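You operate a simulated robot arm through the tools that you are given. There is no shell and no other tool.

You run a simulated robot arm. Do the job below in one go: nothing can be reset, and whatever is moved stays where it is left.

## Task
Shut the inlet and fill the oiler to between its two lines.
Fine: inlet first, and leave it shut; use the oil can, spill nothing, put it back and shut the oiler cap. Set down upright: oil can. Where these are worked on the way, their far stop is far enough and under half their travel is too little: oiler cap.
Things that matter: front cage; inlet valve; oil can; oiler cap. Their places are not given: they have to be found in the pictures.

It is judged by the outcome, as a careful person would: the job done as asked, and still so three seconds after it is handed in. It fails if anything else is knocked over, pushed out of place, dropped, spilled or broken. A push-on lid holds only when it is set on centred and level and pressed home; a screw cap is set on level and turned clockwise until tight.

## Robot
A 7-joint arm with a two-finger gripper, fixed in place. Base frame: the origin is at the foot of the arm, x ahead of it, y to its left, z up. Units: mm, degrees, N and s.
With the tool pointing down near the work surface it reaches from about 300 to 700 mm from the base axis. Its first joint turns from -66.0 to 66.0 degrees. Payload 2.45 kg.
Tool frame: the origin (TCP) lies between the finger pads and is the grasp point; the fingertips stand 26 mm ahead of it; z points along the fingers, y is the line along which they close. The gripper opens to 96 mm. The gripper's body begins 69 mm behind the TCP.
Orientation is that of the tool frame in the base frame, as a unit quaternion [x, y, z, w]. With the fingers straight down and closing along the base's y, the tool's x points along the base's -x, its y along +y and its z along -z.

## Interface
- The arm moves only by the tool arm_command. Its argument "series" is a list of rows, each a list of 6 numbers: the shift along the base's x, y, z in units of 50 mm (1.0 is 50 mm), then the turn, a rotation vector about the base's x, y, z in units of 5 degrees (1.0 is 5 degrees). In form: [[x, y, z, wx, wy, wz], ...]. A call has 1 to 20 rows; each row shifts and turns the commanded pose from where the row before left it. "jaw" is the finger opening in mm, from 0 to 96, set as the call begins (left out, the last holds). A call with a number of a shift or a turn outside -1 to 1 is refused whole. A row lasts 0.2 s, in which the tool goes at most 50 mm and 8.6 degrees; a call with a longer step from one row to the next is refused whole, and so is a gripper value outside its range. Where a pose cannot be reached the arm comes as near as it can. A force on the tool above 80 N (or 10 N above the force at the start of the call, whichever is more), or a blocked arm, ends the call early, and 0.2 s more pass. The fingers move at their own pace and stop on an object; they squeeze with about 41 N. The grip force told is the motor's: it shows also when the fingers shut on nothing. Time passes only in rows, and 0.2 s behind the last, so rows that do not move let the fingers close. The reply holds the time, the measured pose of the TCP, the force on the tool along the base axes, the opening and the grip force, in the units named above and with some noise, with the torque about the TCP (base axes, N m) and any sound that the robot's microphone picked up.
- Cameras (640 x 400 px; columns grow to the right, rows downward): "scene" is fixed at [185.7, -404.6, 1450.4]; the picture's right is [0.59, -0.81, 0.00], its down [-0.25, -0.18, -0.95] and it looks along [0.77, 0.56, -0.31] (base axes); focal length 301 px, centre (320, 200). "wrist" rides on the gripper at [82, 3, -98] in the tool frame; the picture's right is [-0.04, 1.00, 0.00], its down [-0.73, -0.03, -0.68] and it looks along [-0.68, -0.03, 0.73] (tool axes); focal length 256 px, centre (320, 200).
- get_image(camera): a new picture of that camera. The clock stands still meanwhile.
- measure_at(camera, pixels): for up to 12 pixels [column, row] of the newest picture of that camera ("zoom" is the newest enlarged one), the place [x, y, z] in the base frame of the surface seen there, good to about 3 mm. The clock stands still meanwhile.
- zoom(camera, box): a new picture of the part [left, top, right, bottom] of that camera's present view, enlarged. The clock stands still meanwhile.
- close_job(): hands the job in; it is judged then, once.

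Unless the task says otherwise, let go and move clear before handing in.

The tools are called after "Call:" by a JSON object that holds its "name" and its "arguments". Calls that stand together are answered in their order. arm_command: Moves the arm, as the interface text tells. Its arguments: {"type":"object","properties":{"series":{"type":"array"},"jaw":{"type":"number"}},"required":["series"]} The other tools are called the same way: get_image (camera) takes a picture; measure_at (camera, pixels) gives the place of the surface under pixels of a picture; zoom (camera, box) takes an enlarged picture of a part of a camera's view; close_job () hands the job in.

At the start:

```text
t: 0.0
ee_pos: [377.5, -89.9, 1378.9]
orientation: [-0.001, 1.0, 0.001, 0.0]
contact_force: [0.3, 0.3, -0.9]
wrist_torque: [-0.02, 0.0, 0.0]
width: 95.9
finger_force: 0.1
```

scene: 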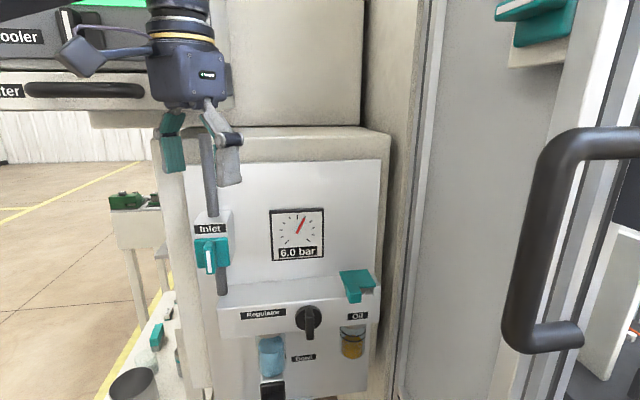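
wrist: 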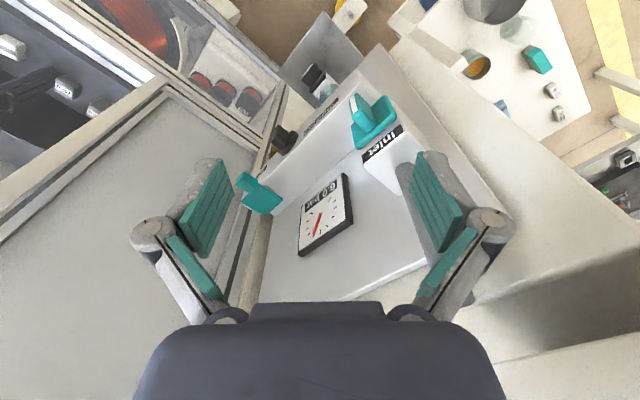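

The scene picture shows the inlet valve with a teal handle around (212,250), a teal oiler cap around (357,285), and the oil bowl at (352,342). I'll zoom in on these parts before moving.

Call:
{"name": "zoom", "arguments": {"camera": "scene", "box": [160, 180, 400, 400]}}

Call:
{"name": "zoom", "arguments": {"camera": "wrist", "box": [220, 60, 460, 260]}}

Call:
{"name": "zoom", "arguments": {"camera": "wrist", "box": [380, 0, 640, 180]}}

Call:
{"name": "zoom", "arguments": {"camera": "scene", "box": [60, 180, 240, 400]}}

```text
1.82 times, centred on (280, 290) of scene
```

zoom: 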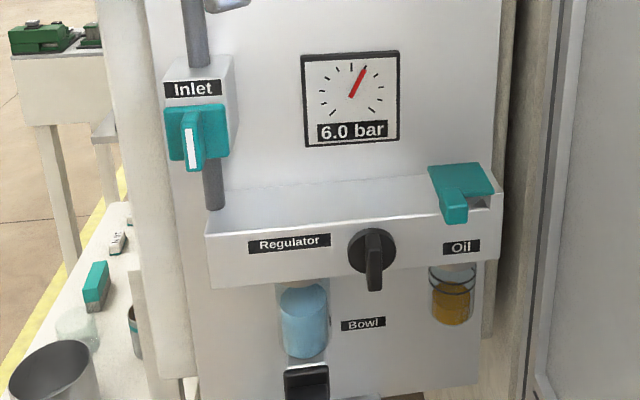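

```text
2.00 times, centred on (340, 160) of wrist
```

zoom: 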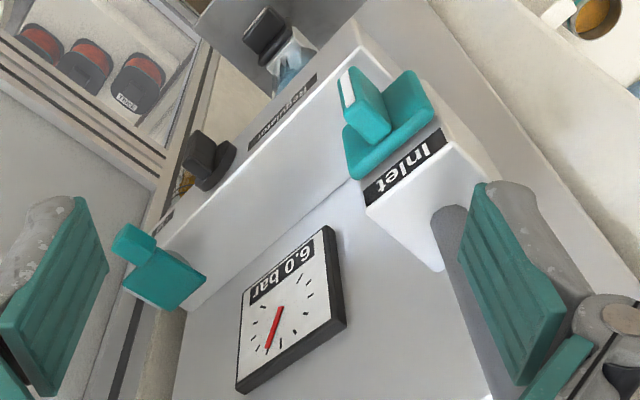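

```text
2.22 times, centred on (510, 90) of wrist
```

zoom: 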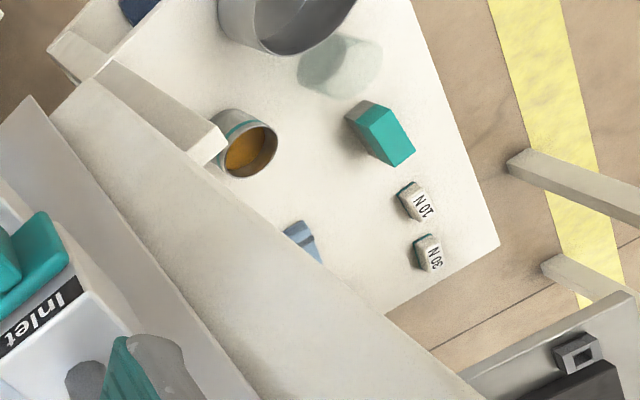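

```text
1.82 times, centred on (150, 290) of scene
```

zoom: 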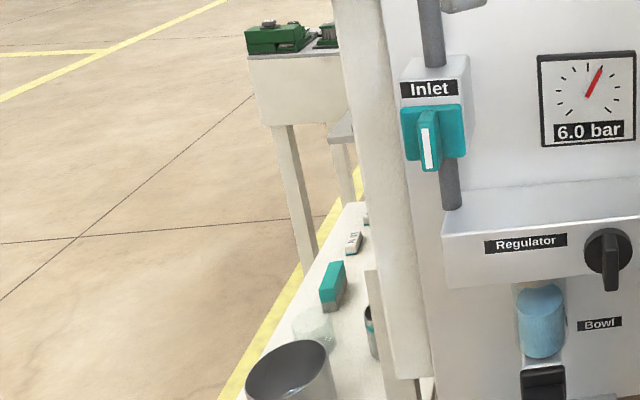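

The wrist view shows the oil can as an open cup with oil at about (477,66) on a side table, next to other items. I'll measure the surfaces of the valve, cap, oil bowl and can.

Call:
{"name": "get_image", "arguments": {"camera": "scene"}}

Call:
{"name": "get_image", "arguments": {"camera": "wrist"}}

Call:
{"name": "measure_at", "arguments": {"camera": "scene", "pixels": [[210, 255], [199, 250], [225, 250], [213, 228], [340, 275], [372, 275], [358, 296], [345, 345], [360, 345], [309, 320], [230, 320], [365, 318]]}}

Call:
{"name": "measure_at", "arguments": {"camera": "wrist", "pixels": [[477, 66], [465, 60], [490, 68], [468, 72], [480, 55], [540, 58], [520, 70], [500, 5], [430, 50], [450, 65], [360, 110], [375, 140]]}}

Call:
{"name": "measure_at", "arguments": {"camera": "scene", "pixels": [[271, 145], [250, 300], [345, 300], [220, 300], [360, 320], [230, 150], [380, 150], [355, 331], [353, 356], [140, 330], [180, 360], [135, 385]]}}

```text
taken
```

scene: 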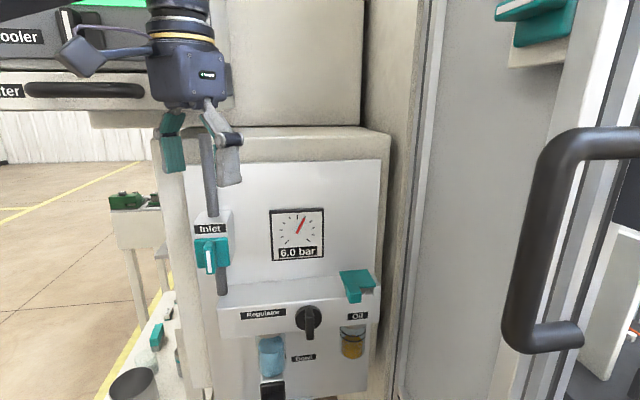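

```text
taken
```

wrist: 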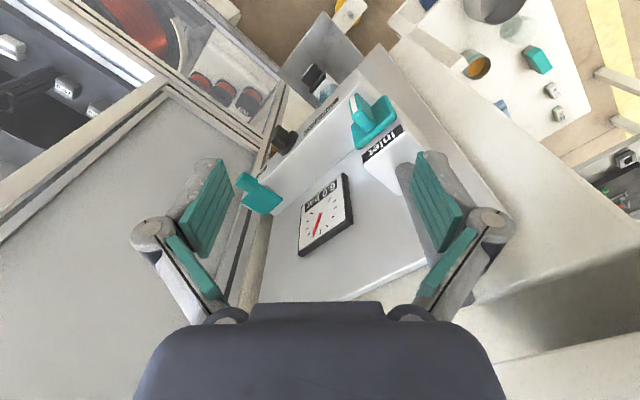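

```text
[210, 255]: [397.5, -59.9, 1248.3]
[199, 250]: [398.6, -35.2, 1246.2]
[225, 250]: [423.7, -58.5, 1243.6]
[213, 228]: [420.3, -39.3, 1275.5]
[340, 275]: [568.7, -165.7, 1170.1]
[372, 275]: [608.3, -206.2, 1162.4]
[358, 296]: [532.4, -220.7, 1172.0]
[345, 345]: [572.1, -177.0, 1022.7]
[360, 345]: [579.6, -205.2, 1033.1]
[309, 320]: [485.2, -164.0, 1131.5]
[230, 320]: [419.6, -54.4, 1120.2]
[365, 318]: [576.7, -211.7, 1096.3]
```

```text
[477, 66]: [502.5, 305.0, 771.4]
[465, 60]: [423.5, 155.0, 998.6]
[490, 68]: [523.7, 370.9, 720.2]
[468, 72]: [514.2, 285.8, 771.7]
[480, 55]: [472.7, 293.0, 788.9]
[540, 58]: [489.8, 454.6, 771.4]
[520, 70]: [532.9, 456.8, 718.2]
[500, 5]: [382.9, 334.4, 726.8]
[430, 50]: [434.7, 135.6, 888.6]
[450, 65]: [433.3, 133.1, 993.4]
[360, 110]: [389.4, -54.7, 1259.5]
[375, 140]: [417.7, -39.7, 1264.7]
```

```text
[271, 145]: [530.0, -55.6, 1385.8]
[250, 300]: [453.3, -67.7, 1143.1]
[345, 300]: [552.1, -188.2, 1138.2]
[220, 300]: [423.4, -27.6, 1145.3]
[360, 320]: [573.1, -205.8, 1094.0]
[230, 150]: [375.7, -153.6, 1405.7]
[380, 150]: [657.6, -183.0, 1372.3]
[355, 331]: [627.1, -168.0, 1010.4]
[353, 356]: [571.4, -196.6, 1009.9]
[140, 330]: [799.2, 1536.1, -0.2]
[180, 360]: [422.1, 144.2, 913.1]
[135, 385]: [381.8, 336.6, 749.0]
```

The panel runs diagonally: its header front goes from (423,-28) to (552,-188), so it faces toward about (-0.78,-0.63). I'll back off and yaw the tool 39° so the wrist camera faces the panel squarely, then look again.

Call:
{"name": "arm_command", "arguments": {"series": [[-0.15, -0.125, 0, 0, 0, 0.975], [-0.15, -0.125, 0, 0, 0, 0.975], [-0.15, -0.125, 0, 0, 0, 0.975], [-0.15, -0.125, 0, 0, 0, 0.975], [-0.15, -0.125, 0, 0, 0, 0.975], [-0.15, -0.125, 0, 0, 0, 0.975], [-0.15, -0.125, 0, 0, 0, 0.975], [-0.15, -0.125, 0, 0, 0, 0.975]]}}

Call:
{"name": "get_image", "arguments": {"camera": "wrist"}}

Call:
{"name": "get_image", "arguments": {"camera": "scene"}}

```text
t: 1.8
ee_pos: [317.6, -138.1, 1378.0]
orientation: [-0.336, 0.942, -0.001, 0.0]
contact_force: [1.5, -0.7, 1.0]
wrist_torque: [-0.01, 0.0, 0.03]
width: 96.0
finger_force: 0.0
```

```text
taken
```

wrist: 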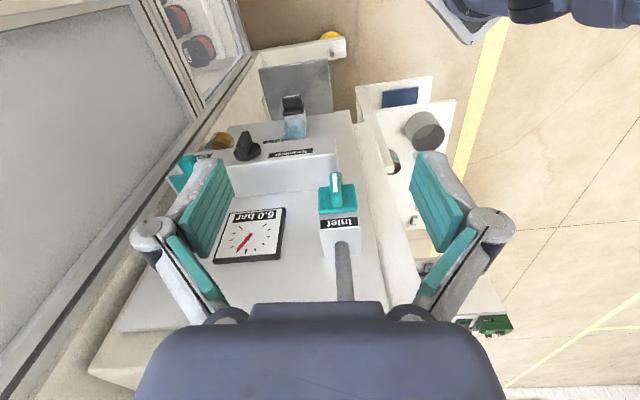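

```text
taken
```

scene: 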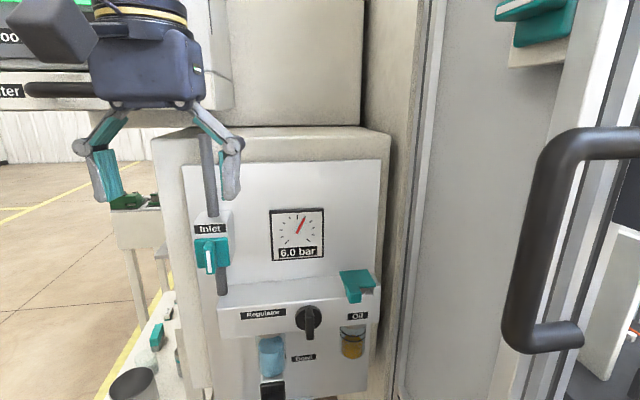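

The panel now faces the wrist camera: inlet handle at (337,192), oiler cap at (185,172), oil bowl at (222,140). I'll zoom in for details and look for the front cage.

Call:
{"name": "zoom", "arguments": {"camera": "wrist", "box": [150, 80, 390, 230]}}

Call:
{"name": "zoom", "arguments": {"camera": "scene", "box": [290, 250, 410, 400]}}

Call:
{"name": "zoom", "arguments": {"camera": "scene", "box": [180, 200, 250, 300]}}

Call:
{"name": "zoom", "arguments": {"camera": "wrist", "box": [340, 70, 500, 230]}}

Call:
{"name": "zoom", "arguments": {"camera": "scene", "box": [440, 0, 640, 400]}}

```text
2.67 times, centred on (270, 155) of wrist
```

zoom: 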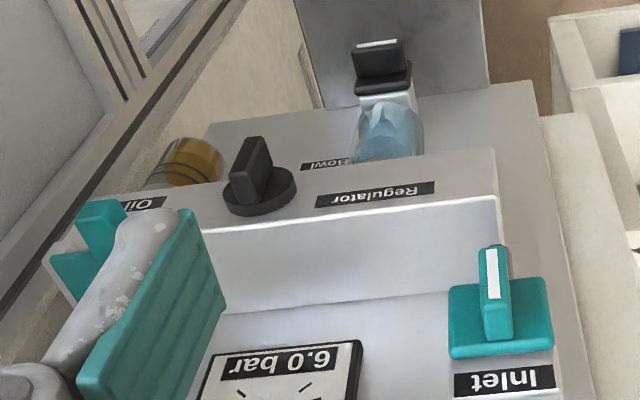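

```text
2.67 times, centred on (350, 325) of scene
```

zoom: 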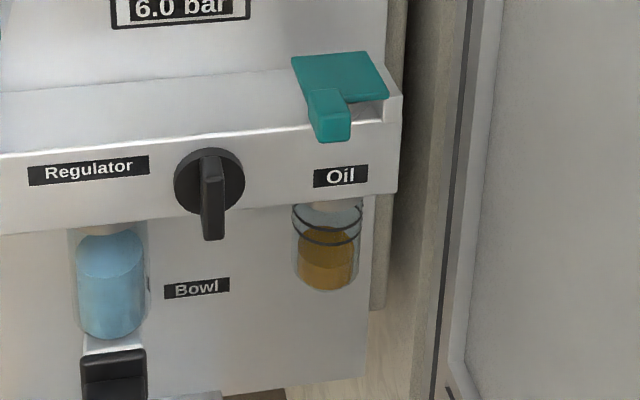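

```text
4.00 times, centred on (215, 250) of scene
```

zoom: 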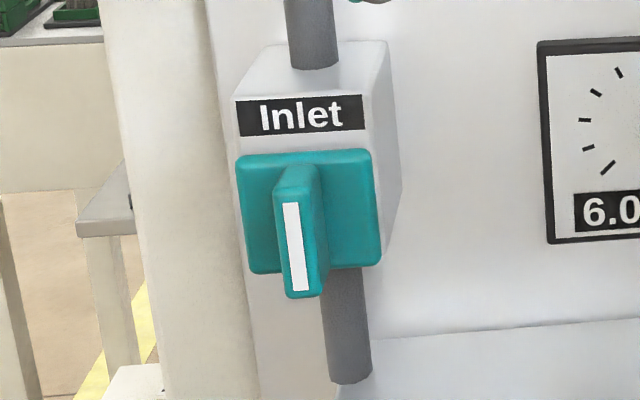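

```text
2.50 times, centred on (420, 150) of wrist
```

zoom: 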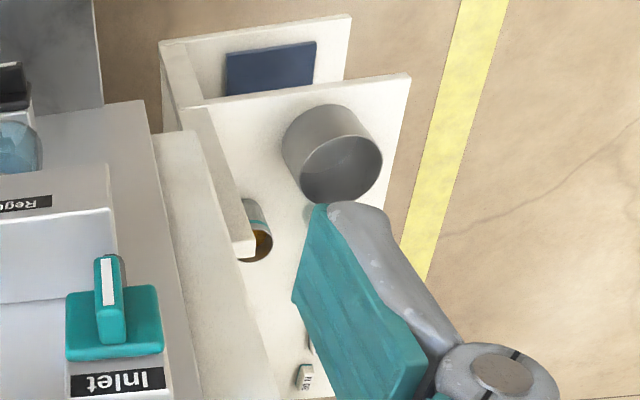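

```text
1.00 times, centred on (540, 200) of scene (not enlarged: the box is as wide or as high as the picture)
```

zoom: 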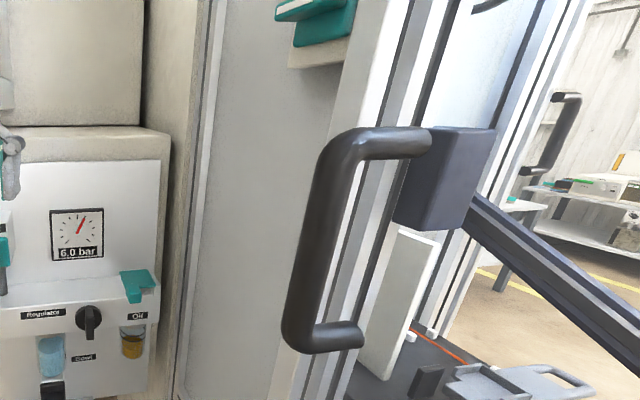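

The oil glass at scene (352,342) has two black rings (the lines), and the oil sits below the lower one; the framed glass door at right with the big handle may be the front cage. I'll measure the details of the valve, cap, lines, and door.

Call:
{"name": "zoom", "arguments": {"camera": "scene", "box": [320, 260, 400, 370]}}

Call:
{"name": "measure_at", "arguments": {"camera": "scene", "pixels": [[400, 200], [425, 200], [480, 200], [560, 150], [530, 250], [580, 335], [625, 200], [530, 25], [297, 233], [340, 180], [205, 235], [209, 270]]}}

Call:
{"name": "measure_at", "arguments": {"camera": "wrist", "pixels": [[336, 182], [338, 202], [325, 195], [350, 195], [177, 182], [187, 162], [205, 172], [223, 140], [400, 130], [430, 125], [393, 163], [393, 152]]}}

```text
3.64 times, centred on (360, 315) of scene
```

zoom: 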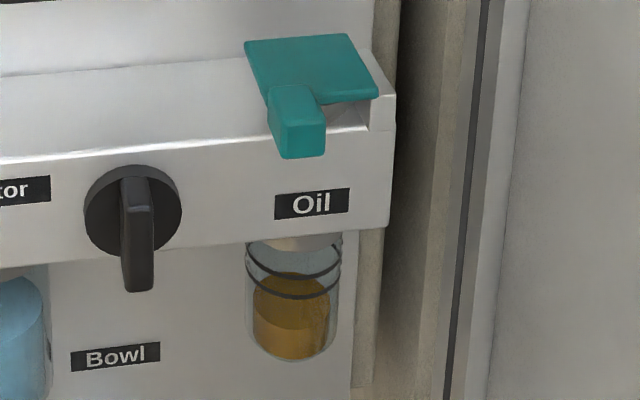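

```text
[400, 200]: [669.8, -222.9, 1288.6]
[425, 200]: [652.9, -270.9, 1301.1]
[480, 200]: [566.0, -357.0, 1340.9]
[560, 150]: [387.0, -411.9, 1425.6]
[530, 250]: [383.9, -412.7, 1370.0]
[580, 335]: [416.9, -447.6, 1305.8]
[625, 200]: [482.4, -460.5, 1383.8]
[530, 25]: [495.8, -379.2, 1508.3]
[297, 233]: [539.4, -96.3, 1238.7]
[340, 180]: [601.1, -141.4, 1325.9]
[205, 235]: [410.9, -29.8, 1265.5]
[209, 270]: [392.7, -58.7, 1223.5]
```

```text
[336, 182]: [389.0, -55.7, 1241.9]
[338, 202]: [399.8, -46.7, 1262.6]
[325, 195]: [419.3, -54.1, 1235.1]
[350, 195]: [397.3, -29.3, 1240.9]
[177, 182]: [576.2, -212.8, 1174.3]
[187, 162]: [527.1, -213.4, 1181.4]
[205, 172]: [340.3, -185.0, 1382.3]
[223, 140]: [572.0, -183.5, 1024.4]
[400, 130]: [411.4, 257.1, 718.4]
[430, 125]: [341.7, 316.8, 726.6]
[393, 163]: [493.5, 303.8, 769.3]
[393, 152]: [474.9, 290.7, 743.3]
```

The valve's bar is vertical in line with the pipe (open), centred near (395,-50,1243) and standing out about 20 mm from its plate. I'll pitch the tool 45° towards horizontal in front of it and check that the arm follows.

Call:
{"name": "arm_command", "arguments": {"series": [[0, 0.054, -0.173, 0.629, -0.777, 0], [0, 0.054, -0.173, 0.629, -0.777, 0], [0, 0.054, -0.173, 0.629, -0.777, 0], [0, 0.054, -0.173, 0.629, -0.777, 0], [0, 0.054, -0.173, 0.629, -0.777, 0], [0, 0.054, -0.173, 0.629, -0.777, 0], [0, 0.054, -0.173, 0.629, -0.777, 0], [0, 0.054, -0.173, 0.629, -0.777, 0], [0, 0.054, -0.173, 0.629, -0.777, 0]]}}

Call:
{"name": "get_image", "arguments": {"camera": "wrist"}}

Call:
{"name": "get_image", "arguments": {"camera": "scene"}}

```text
t: 3.8
ee_pos: [318.3, -115.1, 1301.0]
orientation: [-0.309, 0.87, 0.128, 0.361]
contact_force: [-0.3, 0.6, -0.3]
wrist_torque: [0.0, -0.01, -0.01]
width: 96.3
finger_force: 0.0
```

```text
taken
```

wrist: 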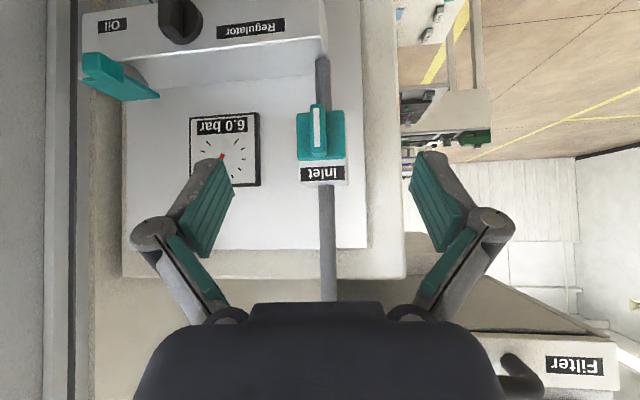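

```text
taken
```

scene: 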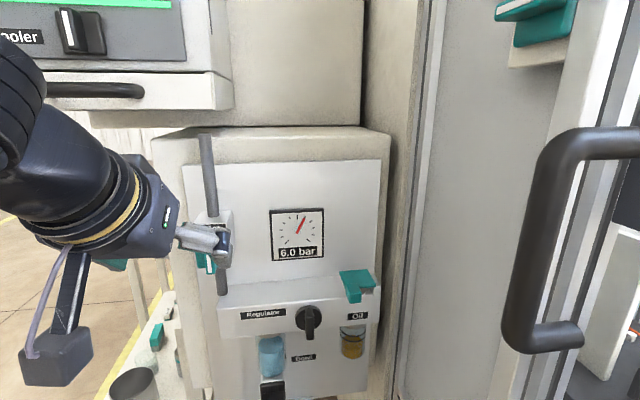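

The arm followed well and the camera sees the panel squarely (upside down): valve at (320,130), cap at (118,78). I'll zoom and measure to fit the panel direction and the bar.

Call:
{"name": "measure_at", "arguments": {"camera": "wrist", "pixels": [[170, 250], [290, 250], [350, 220], [170, 110], [280, 110], [317, 115], [317, 140], [303, 130], [337, 130], [317, 153], [140, 40], [300, 50]]}}

Call:
{"name": "zoom", "arguments": {"camera": "wrist", "box": [270, 80, 370, 200]}}

Call:
{"name": "zoom", "arguments": {"camera": "wrist", "box": [70, 0, 230, 120]}}

```text
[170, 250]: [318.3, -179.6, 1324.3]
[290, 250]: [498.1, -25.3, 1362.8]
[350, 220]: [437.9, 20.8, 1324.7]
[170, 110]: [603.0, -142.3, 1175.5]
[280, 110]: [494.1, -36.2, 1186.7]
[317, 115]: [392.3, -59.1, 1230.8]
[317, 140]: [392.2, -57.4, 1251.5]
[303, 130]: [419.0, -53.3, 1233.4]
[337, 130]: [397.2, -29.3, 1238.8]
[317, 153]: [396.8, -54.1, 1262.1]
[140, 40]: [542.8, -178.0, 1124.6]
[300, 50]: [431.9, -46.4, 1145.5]
```

```text
3.33 times, centred on (320, 140) of wrist
```

zoom: 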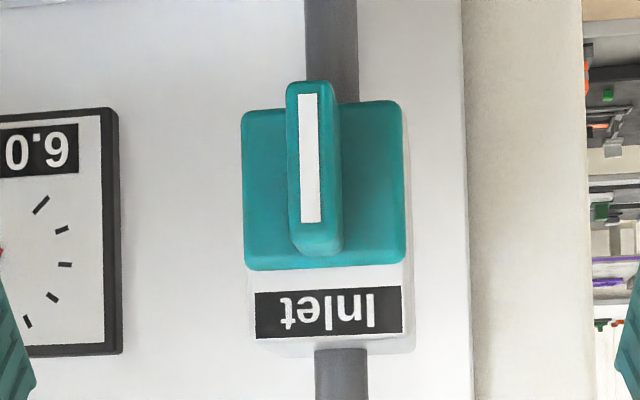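

```text
3.33 times, centred on (150, 60) of wrist
```

zoom: 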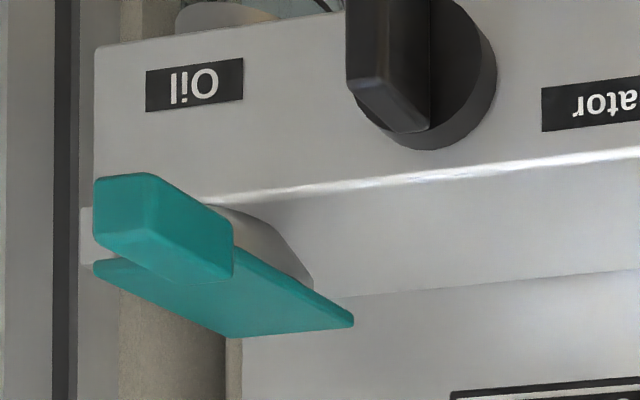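

The bar is clear at (317,115)–(317,153) with its front near (392,-58), and its pivot plate is 34 mm wide or more. Panel-direction estimates disagree a little, so I'll measure more points on the panel, header and plate.

Call:
{"name": "measure_at", "arguments": {"camera": "wrist", "pixels": [[100, 45], [120, 45], [150, 42], [220, 45], [260, 45], [310, 40], [160, 150], [180, 180], [280, 180], [280, 220], [350, 180], [355, 120]]}}

Call:
{"name": "measure_at", "arguments": {"camera": "wrist", "pixels": [[302, 120], [304, 150], [336, 120], [336, 150], [304, 157], [340, 157], [315, 112], [315, 146], [320, 112], [320, 146], [325, 80], [328, 230]]}}

Call:
{"name": "measure_at", "arguments": {"camera": "zoom", "pixels": [[120, 210], [180, 230], [220, 250], [130, 190], [160, 230], [240, 320], [330, 320], [110, 265], [250, 260], [290, 240], [150, 120], [420, 80]]}}

```text
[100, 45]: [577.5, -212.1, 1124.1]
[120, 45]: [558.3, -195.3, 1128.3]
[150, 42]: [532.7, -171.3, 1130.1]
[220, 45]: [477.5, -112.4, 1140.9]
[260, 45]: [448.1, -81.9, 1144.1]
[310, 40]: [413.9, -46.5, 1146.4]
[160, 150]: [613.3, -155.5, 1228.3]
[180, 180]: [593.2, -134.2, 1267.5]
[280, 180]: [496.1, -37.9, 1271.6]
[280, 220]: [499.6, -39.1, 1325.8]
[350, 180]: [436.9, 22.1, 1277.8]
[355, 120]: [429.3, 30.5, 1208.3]
```

```text
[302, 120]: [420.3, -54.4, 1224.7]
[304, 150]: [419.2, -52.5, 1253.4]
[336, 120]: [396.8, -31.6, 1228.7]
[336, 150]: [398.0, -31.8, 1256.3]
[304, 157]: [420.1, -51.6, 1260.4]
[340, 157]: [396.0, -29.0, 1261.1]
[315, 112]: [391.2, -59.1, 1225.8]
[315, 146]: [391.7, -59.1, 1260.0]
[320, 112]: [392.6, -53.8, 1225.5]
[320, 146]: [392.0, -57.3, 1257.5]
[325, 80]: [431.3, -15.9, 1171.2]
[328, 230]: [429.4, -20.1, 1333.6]
```

```text
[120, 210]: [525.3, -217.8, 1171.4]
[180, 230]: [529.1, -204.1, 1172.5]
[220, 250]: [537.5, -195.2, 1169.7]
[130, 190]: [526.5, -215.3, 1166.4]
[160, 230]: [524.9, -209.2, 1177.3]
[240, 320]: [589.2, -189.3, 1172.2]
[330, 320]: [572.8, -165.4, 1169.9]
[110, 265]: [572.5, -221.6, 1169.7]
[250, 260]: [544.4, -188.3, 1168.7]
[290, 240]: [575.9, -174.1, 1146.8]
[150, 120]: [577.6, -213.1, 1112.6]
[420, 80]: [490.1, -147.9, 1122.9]
```

The finer points show the panel runs at exactly 45° (header front at x+y≈366, panel at x+y≈458), and the valve's pivot is near a point (391–410,-57, z 1240). I'll yaw the last 6° and pitch to horizontal, in front of the bar.

Call:
{"name": "arm_command", "arguments": {"series": [[0.073, 0.046, -0.111, 0, 0, 0.6], [0.073, 0.046, -0.111, 0, 0, 0.6], [0.073, 0.046, -0.111, 0.7071, -0.7071, 0], [0.073, 0.046, -0.111, 0.7071, -0.7071, 0], [0.073, 0.046, -0.111, 0.7071, -0.7071, 0], [0.073, 0.046, -0.111, 0.7071, -0.7071, 0], [0.073, 0.046, -0.111, 0.7071, -0.7071, 0], [0.073, 0.046, -0.111, 0.7071, -0.7071, 0], [0.073, 0.046, -0.111, 0.7071, -0.7071, 0], [0.073, 0.046, -0.111, 0.7071, -0.7071, 0], [0.073, 0.046, -0.111, 0.7071, -0.7071, 0]]}}

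Call:
{"name": "get_image", "arguments": {"camera": "wrist"}}

Call:
{"name": "get_image", "arguments": {"camera": "scene"}}

```text
t: 6.1
ee_pos: [366.5, -65.0, 1298.6]
orientation: [-0.391, 0.637, 0.198, 0.634]
contact_force: [-0.1, 0.1, -0.1]
wrist_torque: [-0.03, 0.0, 0.01]
width: 95.9
finger_force: 0.0
stopped in row 11: the arm was blocked; the commanded pose is now the measured one
```

```text
taken
```

wrist: 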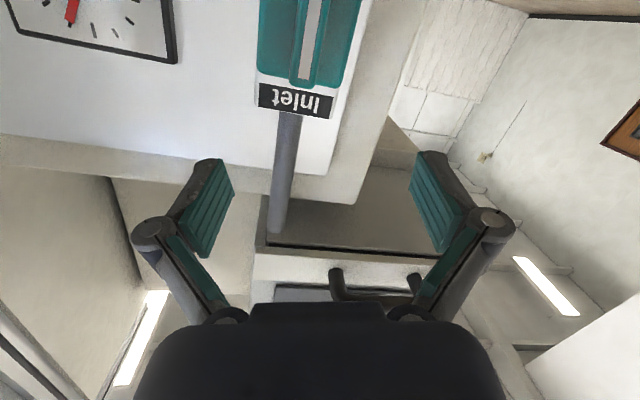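

```text
taken
```

scene: 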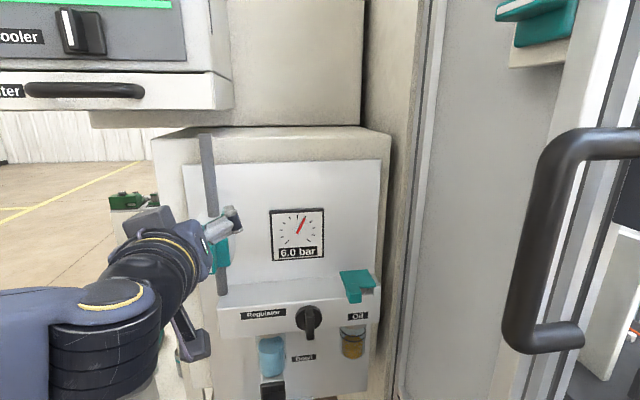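

The arm stopped short at (366,-65,1299) with a slightly rolled tool and no contact force, so a fully horizontal tool is beyond its joints here. I'll ease back to about 20° below horizontal, squared to the panel, and lower to the bar's height.

Call:
{"name": "arm_command", "arguments": {"series": [[-0.04, -0.1, 0, -0.008, 0.766, -0.286], [-0.04, -0.1, 0, -0.008, 0.766, -0.286], [-0.03, -0.1, -0.05, -0.008, 0.766, -0.286], [-0.03, -0.1, -0.06, -0.008, 0.766, -0.286], [-0.016, -0.1, -0.06, -0.008, 0.766, -0.286], [0, 0, -0.2, 0, 0, 0], [0, 0, -0.2, 0, 0, 0], [0, 0, -0.2, 0, 0, 0], [0, 0, -0.2, 0, 0, 0], [0, 0, -0.2, 0, 0, 0]]}}

Call:
{"name": "get_image", "arguments": {"camera": "wrist"}}

Call:
{"name": "get_image", "arguments": {"camera": "scene"}}

```text
t: 8.3
ee_pos: [361.6, -89.7, 1250.2]
orientation: [-0.324, 0.758, 0.2, 0.53]
contact_force: [0.0, -0.2, -0.3]
wrist_torque: [0.0, -0.02, -0.01]
width: 95.9
finger_force: 0.0
```

```text
taken
```

wrist: 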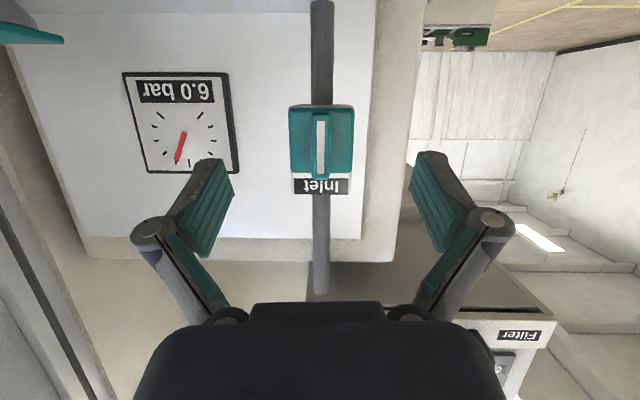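

```text
taken
```

scene: 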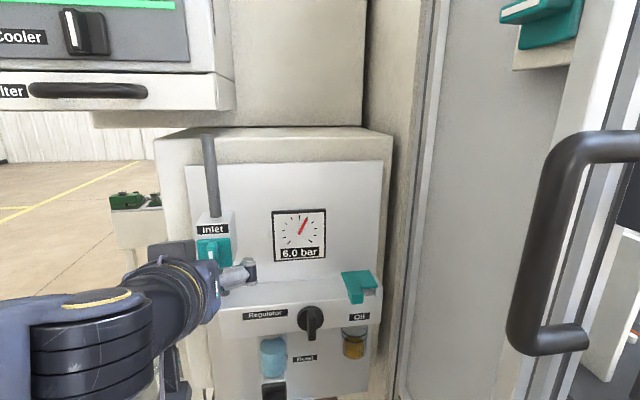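

The tool is now about 21° below horizontal and square to the panel, with the valve dead ahead at wrist (320,150). The height reads 1250 instead of 1240, so I'll wait a moment to see whether it settles.

Call:
{"name": "arm_command", "arguments": {"series": [[0, 0, 0, 0, 0, 0], [0, 0, 0, 0, 0, 0]]}}

Call:
{"name": "measure_at", "arguments": {"camera": "wrist", "pixels": [[321, 120], [321, 170], [295, 120], [348, 120], [295, 165], [348, 165], [318, 145], [324, 145], [200, 250], [300, 250], [350, 240], [321, 175]]}}

Call:
{"name": "zoom", "arguments": {"camera": "wrist", "box": [270, 90, 370, 200]}}

```text
t: 8.9
ee_pos: [362.2, -89.1, 1249.7]
orientation: [-0.325, 0.757, 0.203, 0.53]
contact_force: [0.2, -1.0, -0.6]
wrist_torque: [0.0, -0.01, 0.01]
width: 96.1
finger_force: 0.0
```

```text
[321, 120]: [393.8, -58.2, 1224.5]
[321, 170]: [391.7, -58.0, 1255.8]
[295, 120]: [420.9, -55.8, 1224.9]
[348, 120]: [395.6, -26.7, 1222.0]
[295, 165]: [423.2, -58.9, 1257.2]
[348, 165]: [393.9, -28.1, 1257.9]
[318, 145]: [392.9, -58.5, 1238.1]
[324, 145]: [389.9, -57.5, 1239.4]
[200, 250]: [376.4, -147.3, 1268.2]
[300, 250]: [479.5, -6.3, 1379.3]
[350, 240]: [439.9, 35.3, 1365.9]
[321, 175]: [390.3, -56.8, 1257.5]
```

```text
3.64 times, centred on (320, 145) of wrist
```

zoom: 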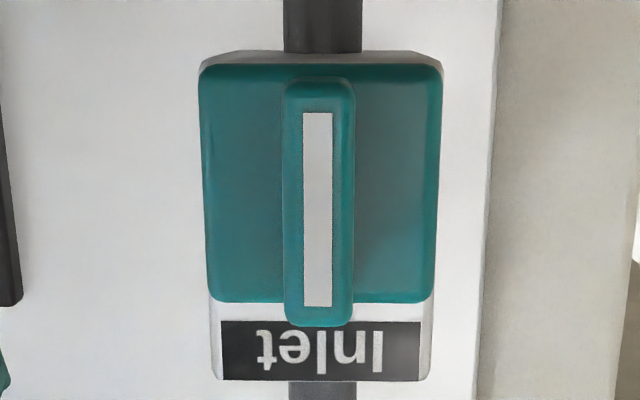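

It stays at 1250, so this pose is at a joint limit; the bar centre measures about a=319 (x≈393,y≈-58 at its front), z≈1240. I'll probe whether a clockwise roll about the tool axis frees the wrist, well clear of the bar.

Call:
{"name": "arm_command", "arguments": {"series": [[0, 0, 0, 0.674, 0.647, -0.359], [0, 0, 0, 0.674, 0.647, -0.359], [0, 0, 0, 0.674, 0.647, -0.359], [0, 0, 0, 0.674, 0.647, -0.359], [0, 0, 0, 0.674, 0.647, -0.359], [0, 0, 0, 0.674, 0.647, -0.359]]}}

```text
t: 10.3
ee_pos: [363.7, -94.0, 1248.2]
orientation: [-0.111, 0.813, 0.335, 0.463]
contact_force: [0.1, -0.6, -0.2]
wrist_torque: [-0.02, 0.02, 0.0]
width: 95.9
finger_force: 0.0
```

The clockwise roll of 30° tracked fine in orientation. I'll continue another 60° to see whether the full quarter turn is available.

Call:
{"name": "arm_command", "arguments": {"series": [[0, 0, 0, 0.674, 0.647, -0.359], [0, 0, 0, 0.674, 0.647, -0.359], [0, 0, 0, 0.674, 0.647, -0.359], [0, 0, 0, 0.674, 0.647, -0.359], [0, 0, 0, 0.674, 0.647, -0.359], [0, 0, 0, 0.674, 0.647, -0.359], [0, 0, 0, 0.674, 0.647, -0.359], [0, 0, 0, 0.674, 0.647, -0.359], [0, 0, 0, 0.674, 0.647, -0.359], [0, 0, 0, 0.674, 0.647, -0.359], [0, 0, 0, 0.674, 0.647, -0.359], [0, 0, 0, 0.674, 0.647, -0.359]]}}

Call:
{"name": "get_image", "arguments": {"camera": "scene"}}

Call:
{"name": "get_image", "arguments": {"camera": "wrist"}}

```text
t: 12.9
ee_pos: [358.4, -91.1, 1242.3]
orientation: [0.325, 0.752, 0.525, 0.232]
contact_force: [-0.1, 0.5, -0.7]
wrist_torque: [-0.02, 0.03, 0.03]
width: 96.0
finger_force: 0.1
```

```text
taken
```

scene: 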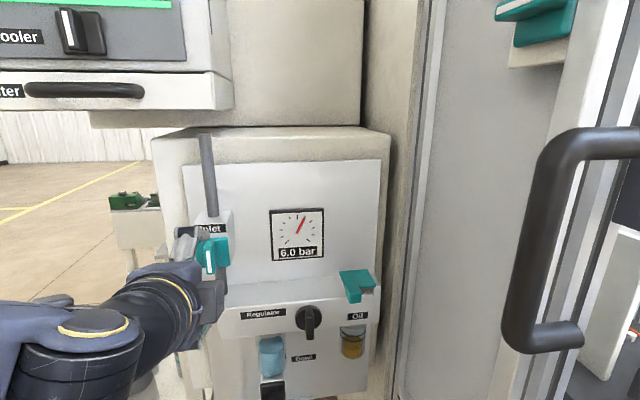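

```text
taken
```

wrist: 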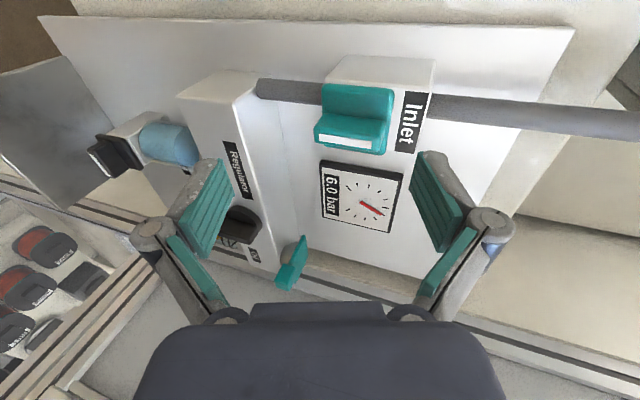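

At 90° clockwise roll the pose is tracked accurately, (358,-91,1242). I'll test whether the tool can go fully horizontal in this roll, which would be the pose at the end of the turn.

Call:
{"name": "arm_command", "arguments": {"series": [[0, 0, 0, 0.7071, -0.7071, 0], [0, 0, 0, 0.7071, -0.7071, 0], [0, 0, 0, 0.7071, -0.7071, 0], [0, 0, 0, 0.7071, -0.7071, 0]]}}

```text
t: 14.1
ee_pos: [357.8, -44.0, 1251.7]
orientation: [0.233, 0.689, 0.632, 0.268]
contact_force: [0.0, 0.1, 0.2]
wrist_torque: [0.02, -0.02, -0.01]
width: 95.8
finger_force: 0.1
stopped in row 4: the arm was blocked; the commanded pose is now the measured one
```

Going fully horizontal at a 45° heading is blocked, but the geometry suggests a heading nearer 65° (tool from the right, level) is easier since it puts the wrist farther from the base. I'll back away from the panel and test that end-of-turn pose.

Call:
{"name": "arm_command", "arguments": {"series": [[-0.226, -0.226, 0, 0, 0, 0], [-0.226, -0.226, 0, 0, 0, 0.3], [0.16, -0.16, 0, 0, 0, 0.8], [0.17, -0.17, 0, 0, 0, 0.8], [0.17, -0.17, 0, 0, 0, 0.8], [0, 0, 0, 0, 0, 0.8], [0, 0, 0, 0, 0, 0]]}}

Call:
{"name": "get_image", "arguments": {"camera": "scene"}}

```text
t: 15.1
ee_pos: [310.3, 3.1, 1232.9]
orientation: [0.142, 0.73, 0.654, 0.139]
contact_force: [0.7, -0.6, 0.1]
wrist_torque: [-0.01, 0.0, 0.0]
width: 96.0
finger_force: 0.0
stopped in row 4: the arm was blocked; the commanded pose is now the measured one
```

```text
taken
```

scene: 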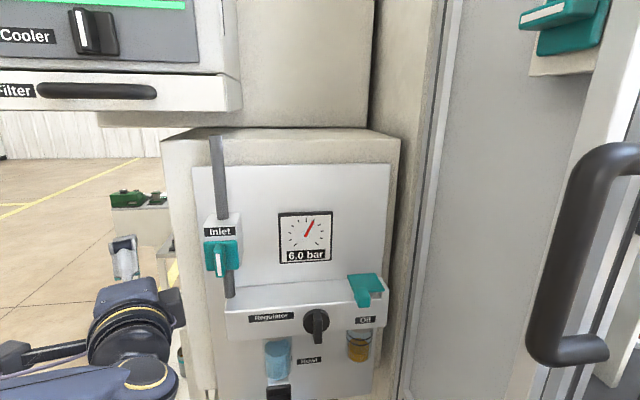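

The arm wandered to (310,3,1233), so that pose is out of reach too and the tool is clear of everything; I'll abandon rolling. I'll return to the comfortable pose, pitched 45° and unrolled, then push the bar round with closed fingertips instead.

Call:
{"name": "arm_command", "arguments": {"series": [[0.00856, -0.1298, 0.0746, -0.775, -0.551, 0.237], [0.00856, -0.1298, 0.0746, -0.775, -0.551, 0.237], [0.00856, -0.1298, 0.0746, -0.775, -0.551, 0.237], [0.00856, -0.1298, 0.0746, -0.775, -0.551, 0.237], [0.00856, -0.1298, 0.0746, -0.775, -0.551, 0.237], [0.00856, -0.1298, 0.0746, -0.775, -0.551, 0.237], [0.00856, -0.1298, 0.0746, -0.775, -0.551, 0.237], [0.00856, -0.1298, 0.0746, -0.775, -0.551, 0.237], [0.00856, -0.1298, 0.0746, -0.775, -0.551, 0.237]]}}

Call:
{"name": "get_image", "arguments": {"camera": "scene"}}

Call:
{"name": "get_image", "arguments": {"camera": "wrist"}}

```text
t: 15.8
ee_pos: [283.8, 18.7, 1217.2]
orientation: [0.078, 0.758, 0.639, 0.11]
contact_force: [-0.8, -0.9, 0.6]
wrist_torque: [0.01, -0.01, -0.01]
width: 95.9
finger_force: 0.1
stopped in row 3: the arm was blocked; the commanded pose is now the measured one
```

```text
taken
```

scene: 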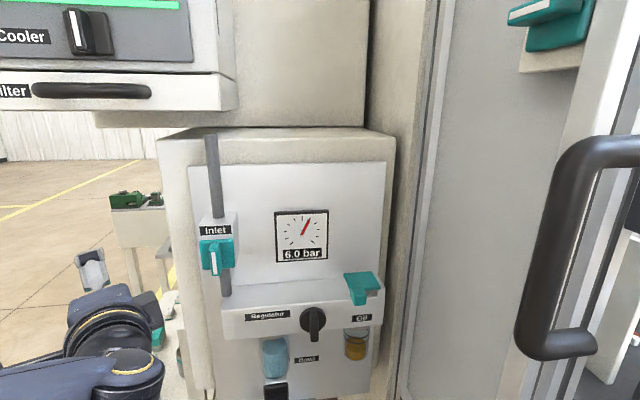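

```text
taken
```

wrist: 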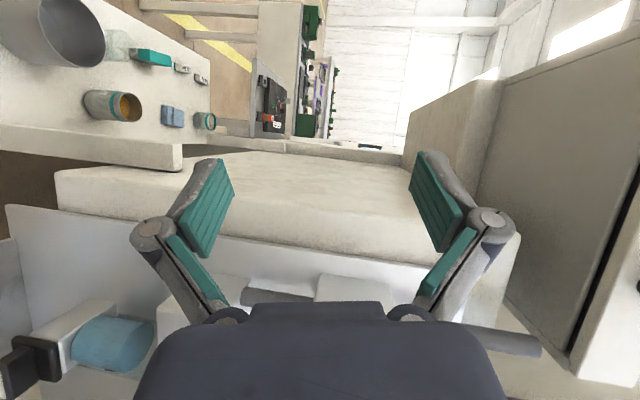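

The arm was blocked again and ended at (284,19,1217), still free of contact. I'll use short steps, first just pulling straight up and lowering the pitch, to see which way it is free.

Call:
{"name": "arm_command", "arguments": {"series": [[0, 0, 0, 0, 0, 0], [0, 0, 0, 0, 0, 0]]}}

Call:
{"name": "get_image", "arguments": {"camera": "scene"}}

```text
t: 16.4
ee_pos: [283.8, 19.4, 1217.5]
orientation: [0.077, 0.759, 0.638, 0.109]
contact_force: [1.0, 0.6, 0.1]
wrist_torque: [-0.02, -0.02, 0.0]
width: 95.9
finger_force: 0.0
```

```text
taken
```

scene: 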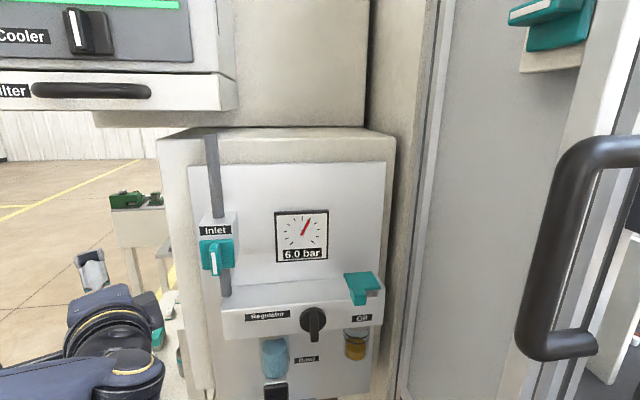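

It's steady there. I'll try undoing the heading first: rotating the tool clockwise seen from above, in small steps with the position held.

Call:
{"name": "arm_command", "arguments": {"series": [[0, 0, 0, 0, 0, -0.6], [0, 0, 0, 0, 0, -0.6], [0, 0, 0, 0, 0, -0.6], [0, 0, 0, 0, 0, -0.6]]}}

```text
t: 17.4
ee_pos: [287.6, 7.6, 1216.9]
orientation: [0.155, 0.744, 0.625, 0.178]
contact_force: [0.2, 0.2, -0.2]
wrist_torque: [0.01, 0.0, -0.03]
width: 96.0
finger_force: 0.1
```

That worked: the heading is coming back with the tool free. I'll keep going, adding pitch-down so the wrist leaves its limit.

Call:
{"name": "arm_command", "arguments": {"series": [[0, 0, 0.02, -0.6, 0.3, -0.4], [0, 0, 0.04, -0.6, 0.3, -0.4], [0, 0, 0.06, -0.6, 0.3, -0.4], [0, 0, 0.06, -0.6, 0.3, -0.4], [0, 0, 0.06, -0.6, 0.3, -0.4], [0, 0, 0.06, -0.6, 0.3, -0.4]]}}

```text
t: 18.9
ee_pos: [287.9, 10.1, 1232.9]
orientation: [0.251, 0.825, 0.464, 0.204]
contact_force: [0.3, -0.1, -0.4]
wrist_torque: [0.01, 0.02, -0.03]
width: 95.9
finger_force: 0.1
```

Back in a comfortable region: (288,10,1233), tool 29° below horizontal, tracking well. Now I'll unroll towards the 45° pose in front of the valve.

Call:
{"name": "arm_command", "arguments": {"series": [[0.0353, -0.146, 0.079, -0.64, -0.467, 0.546], [0.0353, -0.146, 0.079, -0.64, -0.467, 0.546], [0.0353, -0.146, 0.079, -0.64, -0.467, 0.546], [0.0353, -0.146, 0.079, -0.64, -0.467, 0.546], [0.0353, -0.146, 0.079, -0.64, -0.467, 0.546], [0.0353, -0.146, 0.079, -0.64, -0.467, 0.546], [0.0353, -0.146, 0.079, -0.64, -0.467, 0.546], [0.0353, -0.146, 0.079, -0.64, -0.467, 0.546]]}}

```text
t: 20.6
ee_pos: [303.3, -49.3, 1265.4]
orientation: [-0.039, 0.894, 0.337, 0.292]
contact_force: [0.3, 1.0, -0.2]
wrist_torque: [-0.03, -0.01, -0.02]
width: 96.1
finger_force: 0.0
```

The first half tracked exactly to (303,-49,1265). I'll finish the unroll and close the jaw for pushing.

Call:
{"name": "arm_command", "arguments": {"series": [[0.0353, -0.146, 0.079, -0.64, -0.467, 0.546], [0.0353, -0.146, 0.079, -0.64, -0.467, 0.546], [0.0353, -0.146, 0.079, -0.64, -0.467, 0.546], [0.0353, -0.146, 0.079, -0.64, -0.467, 0.546], [0.0353, -0.146, 0.079, -0.64, -0.467, 0.546], [0.0353, -0.146, 0.079, -0.64, -0.467, 0.546], [0.0353, -0.146, 0.079, -0.64, -0.467, 0.546], [0.0353, -0.146, 0.079, -0.64, -0.467, 0.546], [0.0353, -0.146, 0.079, -0.64, -0.467, 0.546]], "jaw": 0}}

Call:
{"name": "get_image", "arguments": {"camera": "scene"}}

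Call:
{"name": "get_image", "arguments": {"camera": "wrist"}}

```text
t: 22.6
ee_pos: [318.5, -115.4, 1300.6]
orientation: [-0.353, 0.854, 0.147, 0.353]
contact_force: [0.0, 0.5, -0.2]
wrist_torque: [0.01, 0.0, 0.0]
width: 0.2
finger_force: 28.3
```

```text
taken
```

scene: 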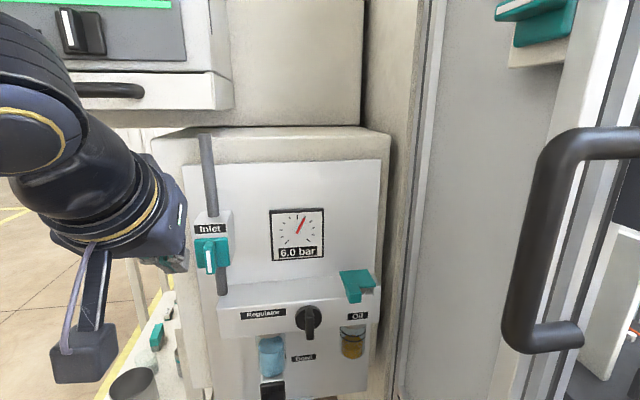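

```text
taken
```

wrist: 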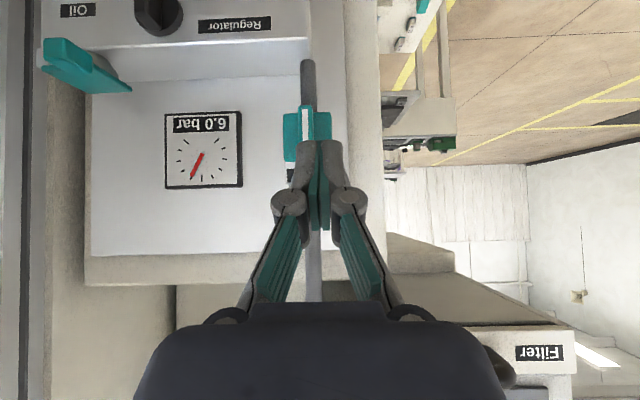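

The tool is back at the good 45° pose with the jaws shut, and the scene view matches the first one. I'll move the closed fingertips to just right of the bar's lower half, still short of the plate.

Call:
{"name": "arm_command", "arguments": {"series": [[0.292, 0.036, -0.413, 0, 0, 0], [0.292, 0.036, -0.413, 0, 0, 0], [0.292, 0.036, -0.413, 0, 0, 0], [0.292, 0.036, -0.413, 0, 0, 0], [0, 0, 0, 0, 0, 0]]}}

Call:
{"name": "get_image", "arguments": {"camera": "wrist"}}

Call:
{"name": "zoom", "arguments": {"camera": "scene", "box": [160, 190, 280, 320]}}

```text
t: 23.9
ee_pos: [374.9, -106.8, 1219.0]
orientation: [-0.354, 0.854, 0.148, 0.352]
contact_force: [0.3, 0.5, 0.2]
wrist_torque: [0.0, 0.0, 0.0]
width: 0.0
finger_force: 28.1
```

```text
taken
```

wrist: 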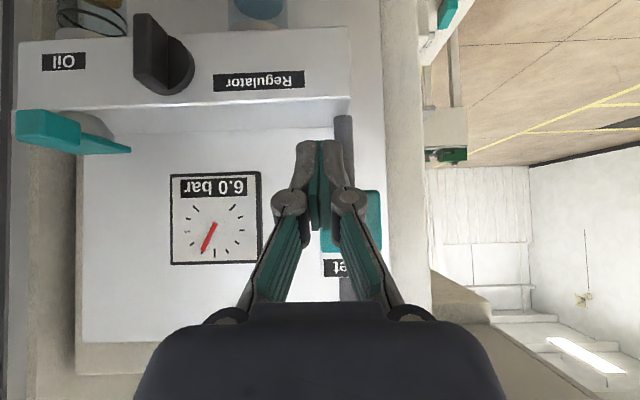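

```text
3.08 times, centred on (220, 255) of scene
```

zoom: 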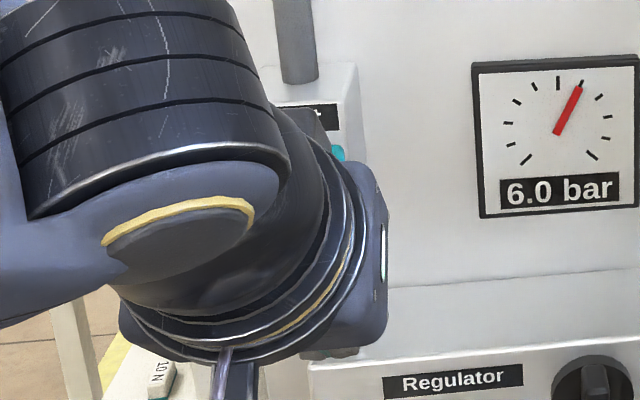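

Tracking is good; the fingertips sit just right of the bar (image left of the teal plate). I'll move straight in toward the plate, leaving about 5 mm.

Call:
{"name": "arm_command", "arguments": {"series": [[0.15, 0.12, 0, 0, 0, 0], [0.15, 0.12, 0, 0, 0, 0], [0.12, 0.12, 0, 0, 0, 0], [0.12, 0.12, 0, 0, 0, 0], [0, 0, 0, 0, 0, 0]]}}

Call:
{"name": "get_image", "arguments": {"camera": "wrist"}}

```text
t: 25.1
ee_pos: [404.7, -83.1, 1218.1]
orientation: [-0.355, 0.853, 0.148, 0.352]
contact_force: [0.6, 0.3, -0.1]
wrist_torque: [0.0, 0.0, -0.01]
width: 0.0
finger_force: 28.8
```

```text
taken
```

wrist: 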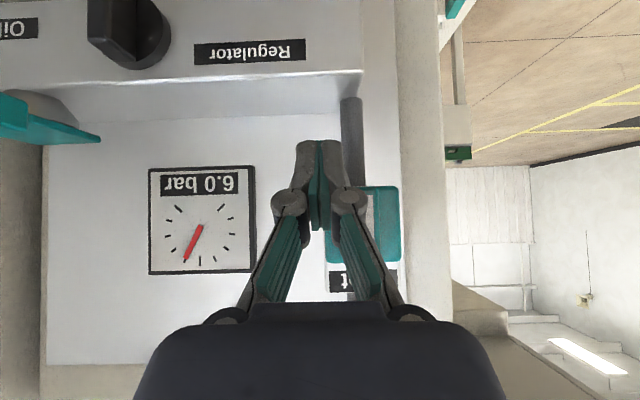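

The fingertips are at a≈345, about 9 mm right of the bar and 5 mm off the plate. I'll push left slowly, 14 mm, and watch the force.

Call:
{"name": "arm_command", "arguments": {"series": [[-0.0283, 0.0283, 0, 0, 0, 0], [-0.0283, 0.0283, 0, 0, 0, 0], [-0.0283, 0.0283, 0, 0, 0, 0], [-0.0283, 0.0283, 0, 0, 0, 0], [-0.0283, 0.0283, 0, 0, 0, 0], [-0.0283, 0.0283, 0, 0, 0, 0], [-0.0283, 0.0283, 0, 0, 0, 0]]}}

Call:
{"name": "get_image", "arguments": {"camera": "wrist"}}

```text
t: 26.6
ee_pos: [398.3, -77.7, 1218.3]
orientation: [-0.35, 0.854, 0.143, 0.357]
contact_force: [35.7, -31.9, -7.9]
wrist_torque: [0.08, 0.19, -0.55]
width: 0.1
finger_force: 28.4
```

```text
taken
```

wrist: 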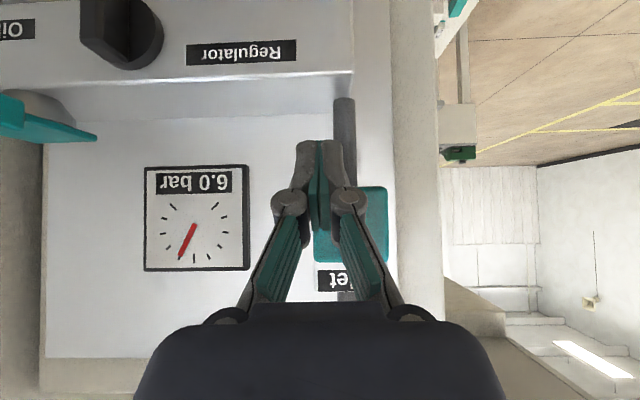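

The push reads about 48 N toward the right at a≈337 and the bar hasn't moved (gauge still 6.0), so clockwise is probably its stop. I'll back off, go up to the upper half of the bar on the same side, and try counter-clockwise.

Call:
{"name": "arm_command", "arguments": {"series": [[0.113, -0.113, 0, 0, 0, 0], [0.113, -0.113, 0, 0, 0, 0], [0, 0, 0.3, 0, 0, 0], [0, 0, 0.3, 0, 0, 0], [0, 0, 0.26, 0, 0, 0], [0, 0, 0.26, 0, 0, 0], [0, 0, 0, 0, 0, 0]]}}

Call:
{"name": "get_image", "arguments": {"camera": "wrist"}}

```text
t: 28.2
ee_pos: [405.2, -84.7, 1273.1]
orientation: [-0.354, 0.854, 0.148, 0.352]
contact_force: [-0.1, 0.1, 0.2]
wrist_torque: [-0.02, 0.02, 0.02]
width: 0.0
finger_force: 28.1
```

```text
taken
```

wrist: 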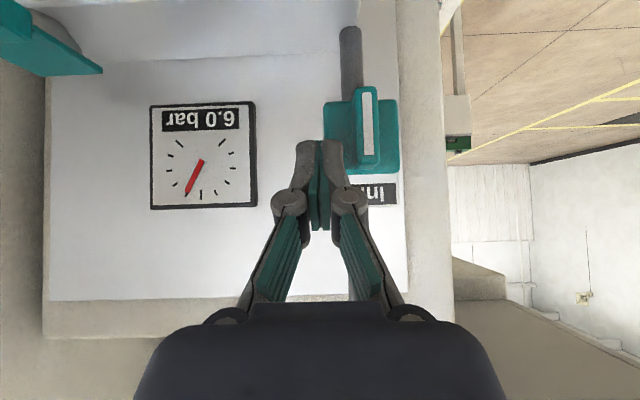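

The bar is still vertical at wrist (368,125), and my fingertips are beside its upper half. I'll push left slowly to try the counter-clockwise way.

Call:
{"name": "arm_command", "arguments": {"series": [[-0.0283, 0.0283, 0, 0, 0, 0], [-0.0283, 0.0283, 0, 0, 0, 0], [-0.0283, 0.0283, 0, 0, 0, 0], [-0.0283, 0.0283, 0, 0, 0, 0], [-0.0283, 0.0283, 0, 0, 0, 0], [-0.0283, 0.0283, 0, 0, 0, 0], [-0.0283, 0.0283, 0, 0, 0, 0], [-0.0283, 0.0283, 0, 0, 0, 0]]}}

Call:
{"name": "get_image", "arguments": {"camera": "wrist"}}

```text
t: 30.1
ee_pos: [395.4, -73.6, 1273.9]
orientation: [-0.354, 0.854, 0.147, 0.353]
contact_force: [-1.0, -4.3, 3.7]
wrist_torque: [-0.03, -0.01, 0.03]
width: 0.0
finger_force: 28.3
```

```text
taken
```

wrist: 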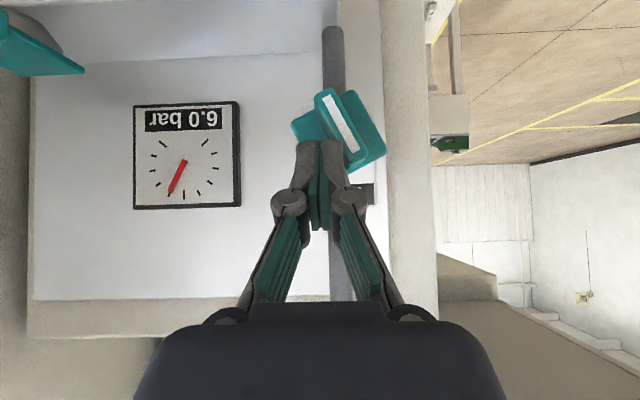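

It works: the bar and its plate have turned about 28° counter-clockwise with only ~5 N. I'll keep pushing left another 12 mm.

Call:
{"name": "arm_command", "arguments": {"series": [[-0.0283, 0.0283, 0, 0, 0, 0], [-0.0283, 0.0283, 0, 0, 0, 0], [-0.0283, 0.0283, 0, 0, 0, 0], [-0.0283, 0.0283, 0, 0, 0, 0], [-0.0283, 0.0283, 0, 0, 0, 0], [-0.0283, 0.0283, 0, 0, 0, 0]]}}

Call:
{"name": "get_image", "arguments": {"camera": "wrist"}}

Call:
{"name": "zoom", "arguments": {"camera": "wrist", "box": [260, 60, 420, 220]}}

```text
t: 31.4
ee_pos: [387.0, -65.5, 1273.0]
orientation: [-0.355, 0.853, 0.148, 0.352]
contact_force: [0.7, -2.4, 1.2]
wrist_torque: [-0.04, -0.01, -0.02]
width: 0.3
finger_force: 28.6
```

```text
taken
```

wrist: 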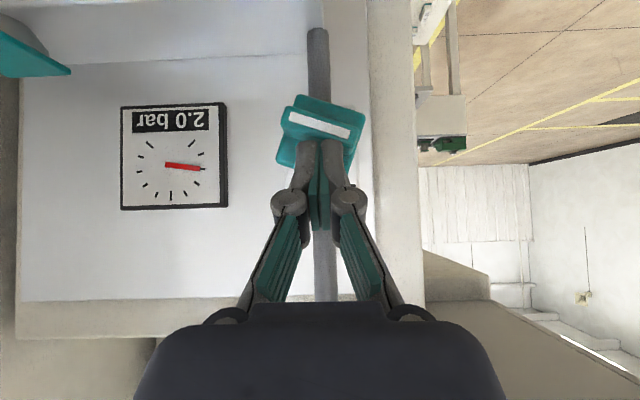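

```text
2.50 times, centred on (340, 140) of wrist
```

zoom: 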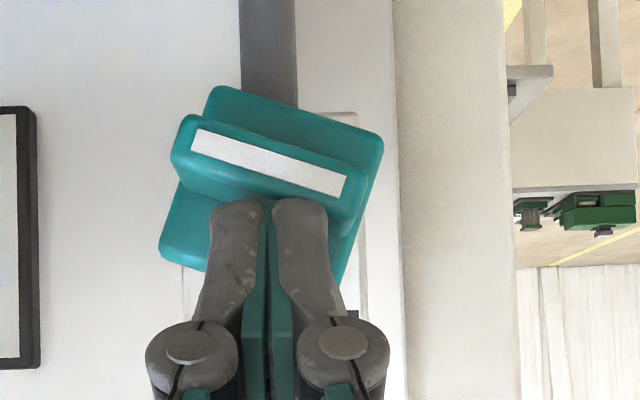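

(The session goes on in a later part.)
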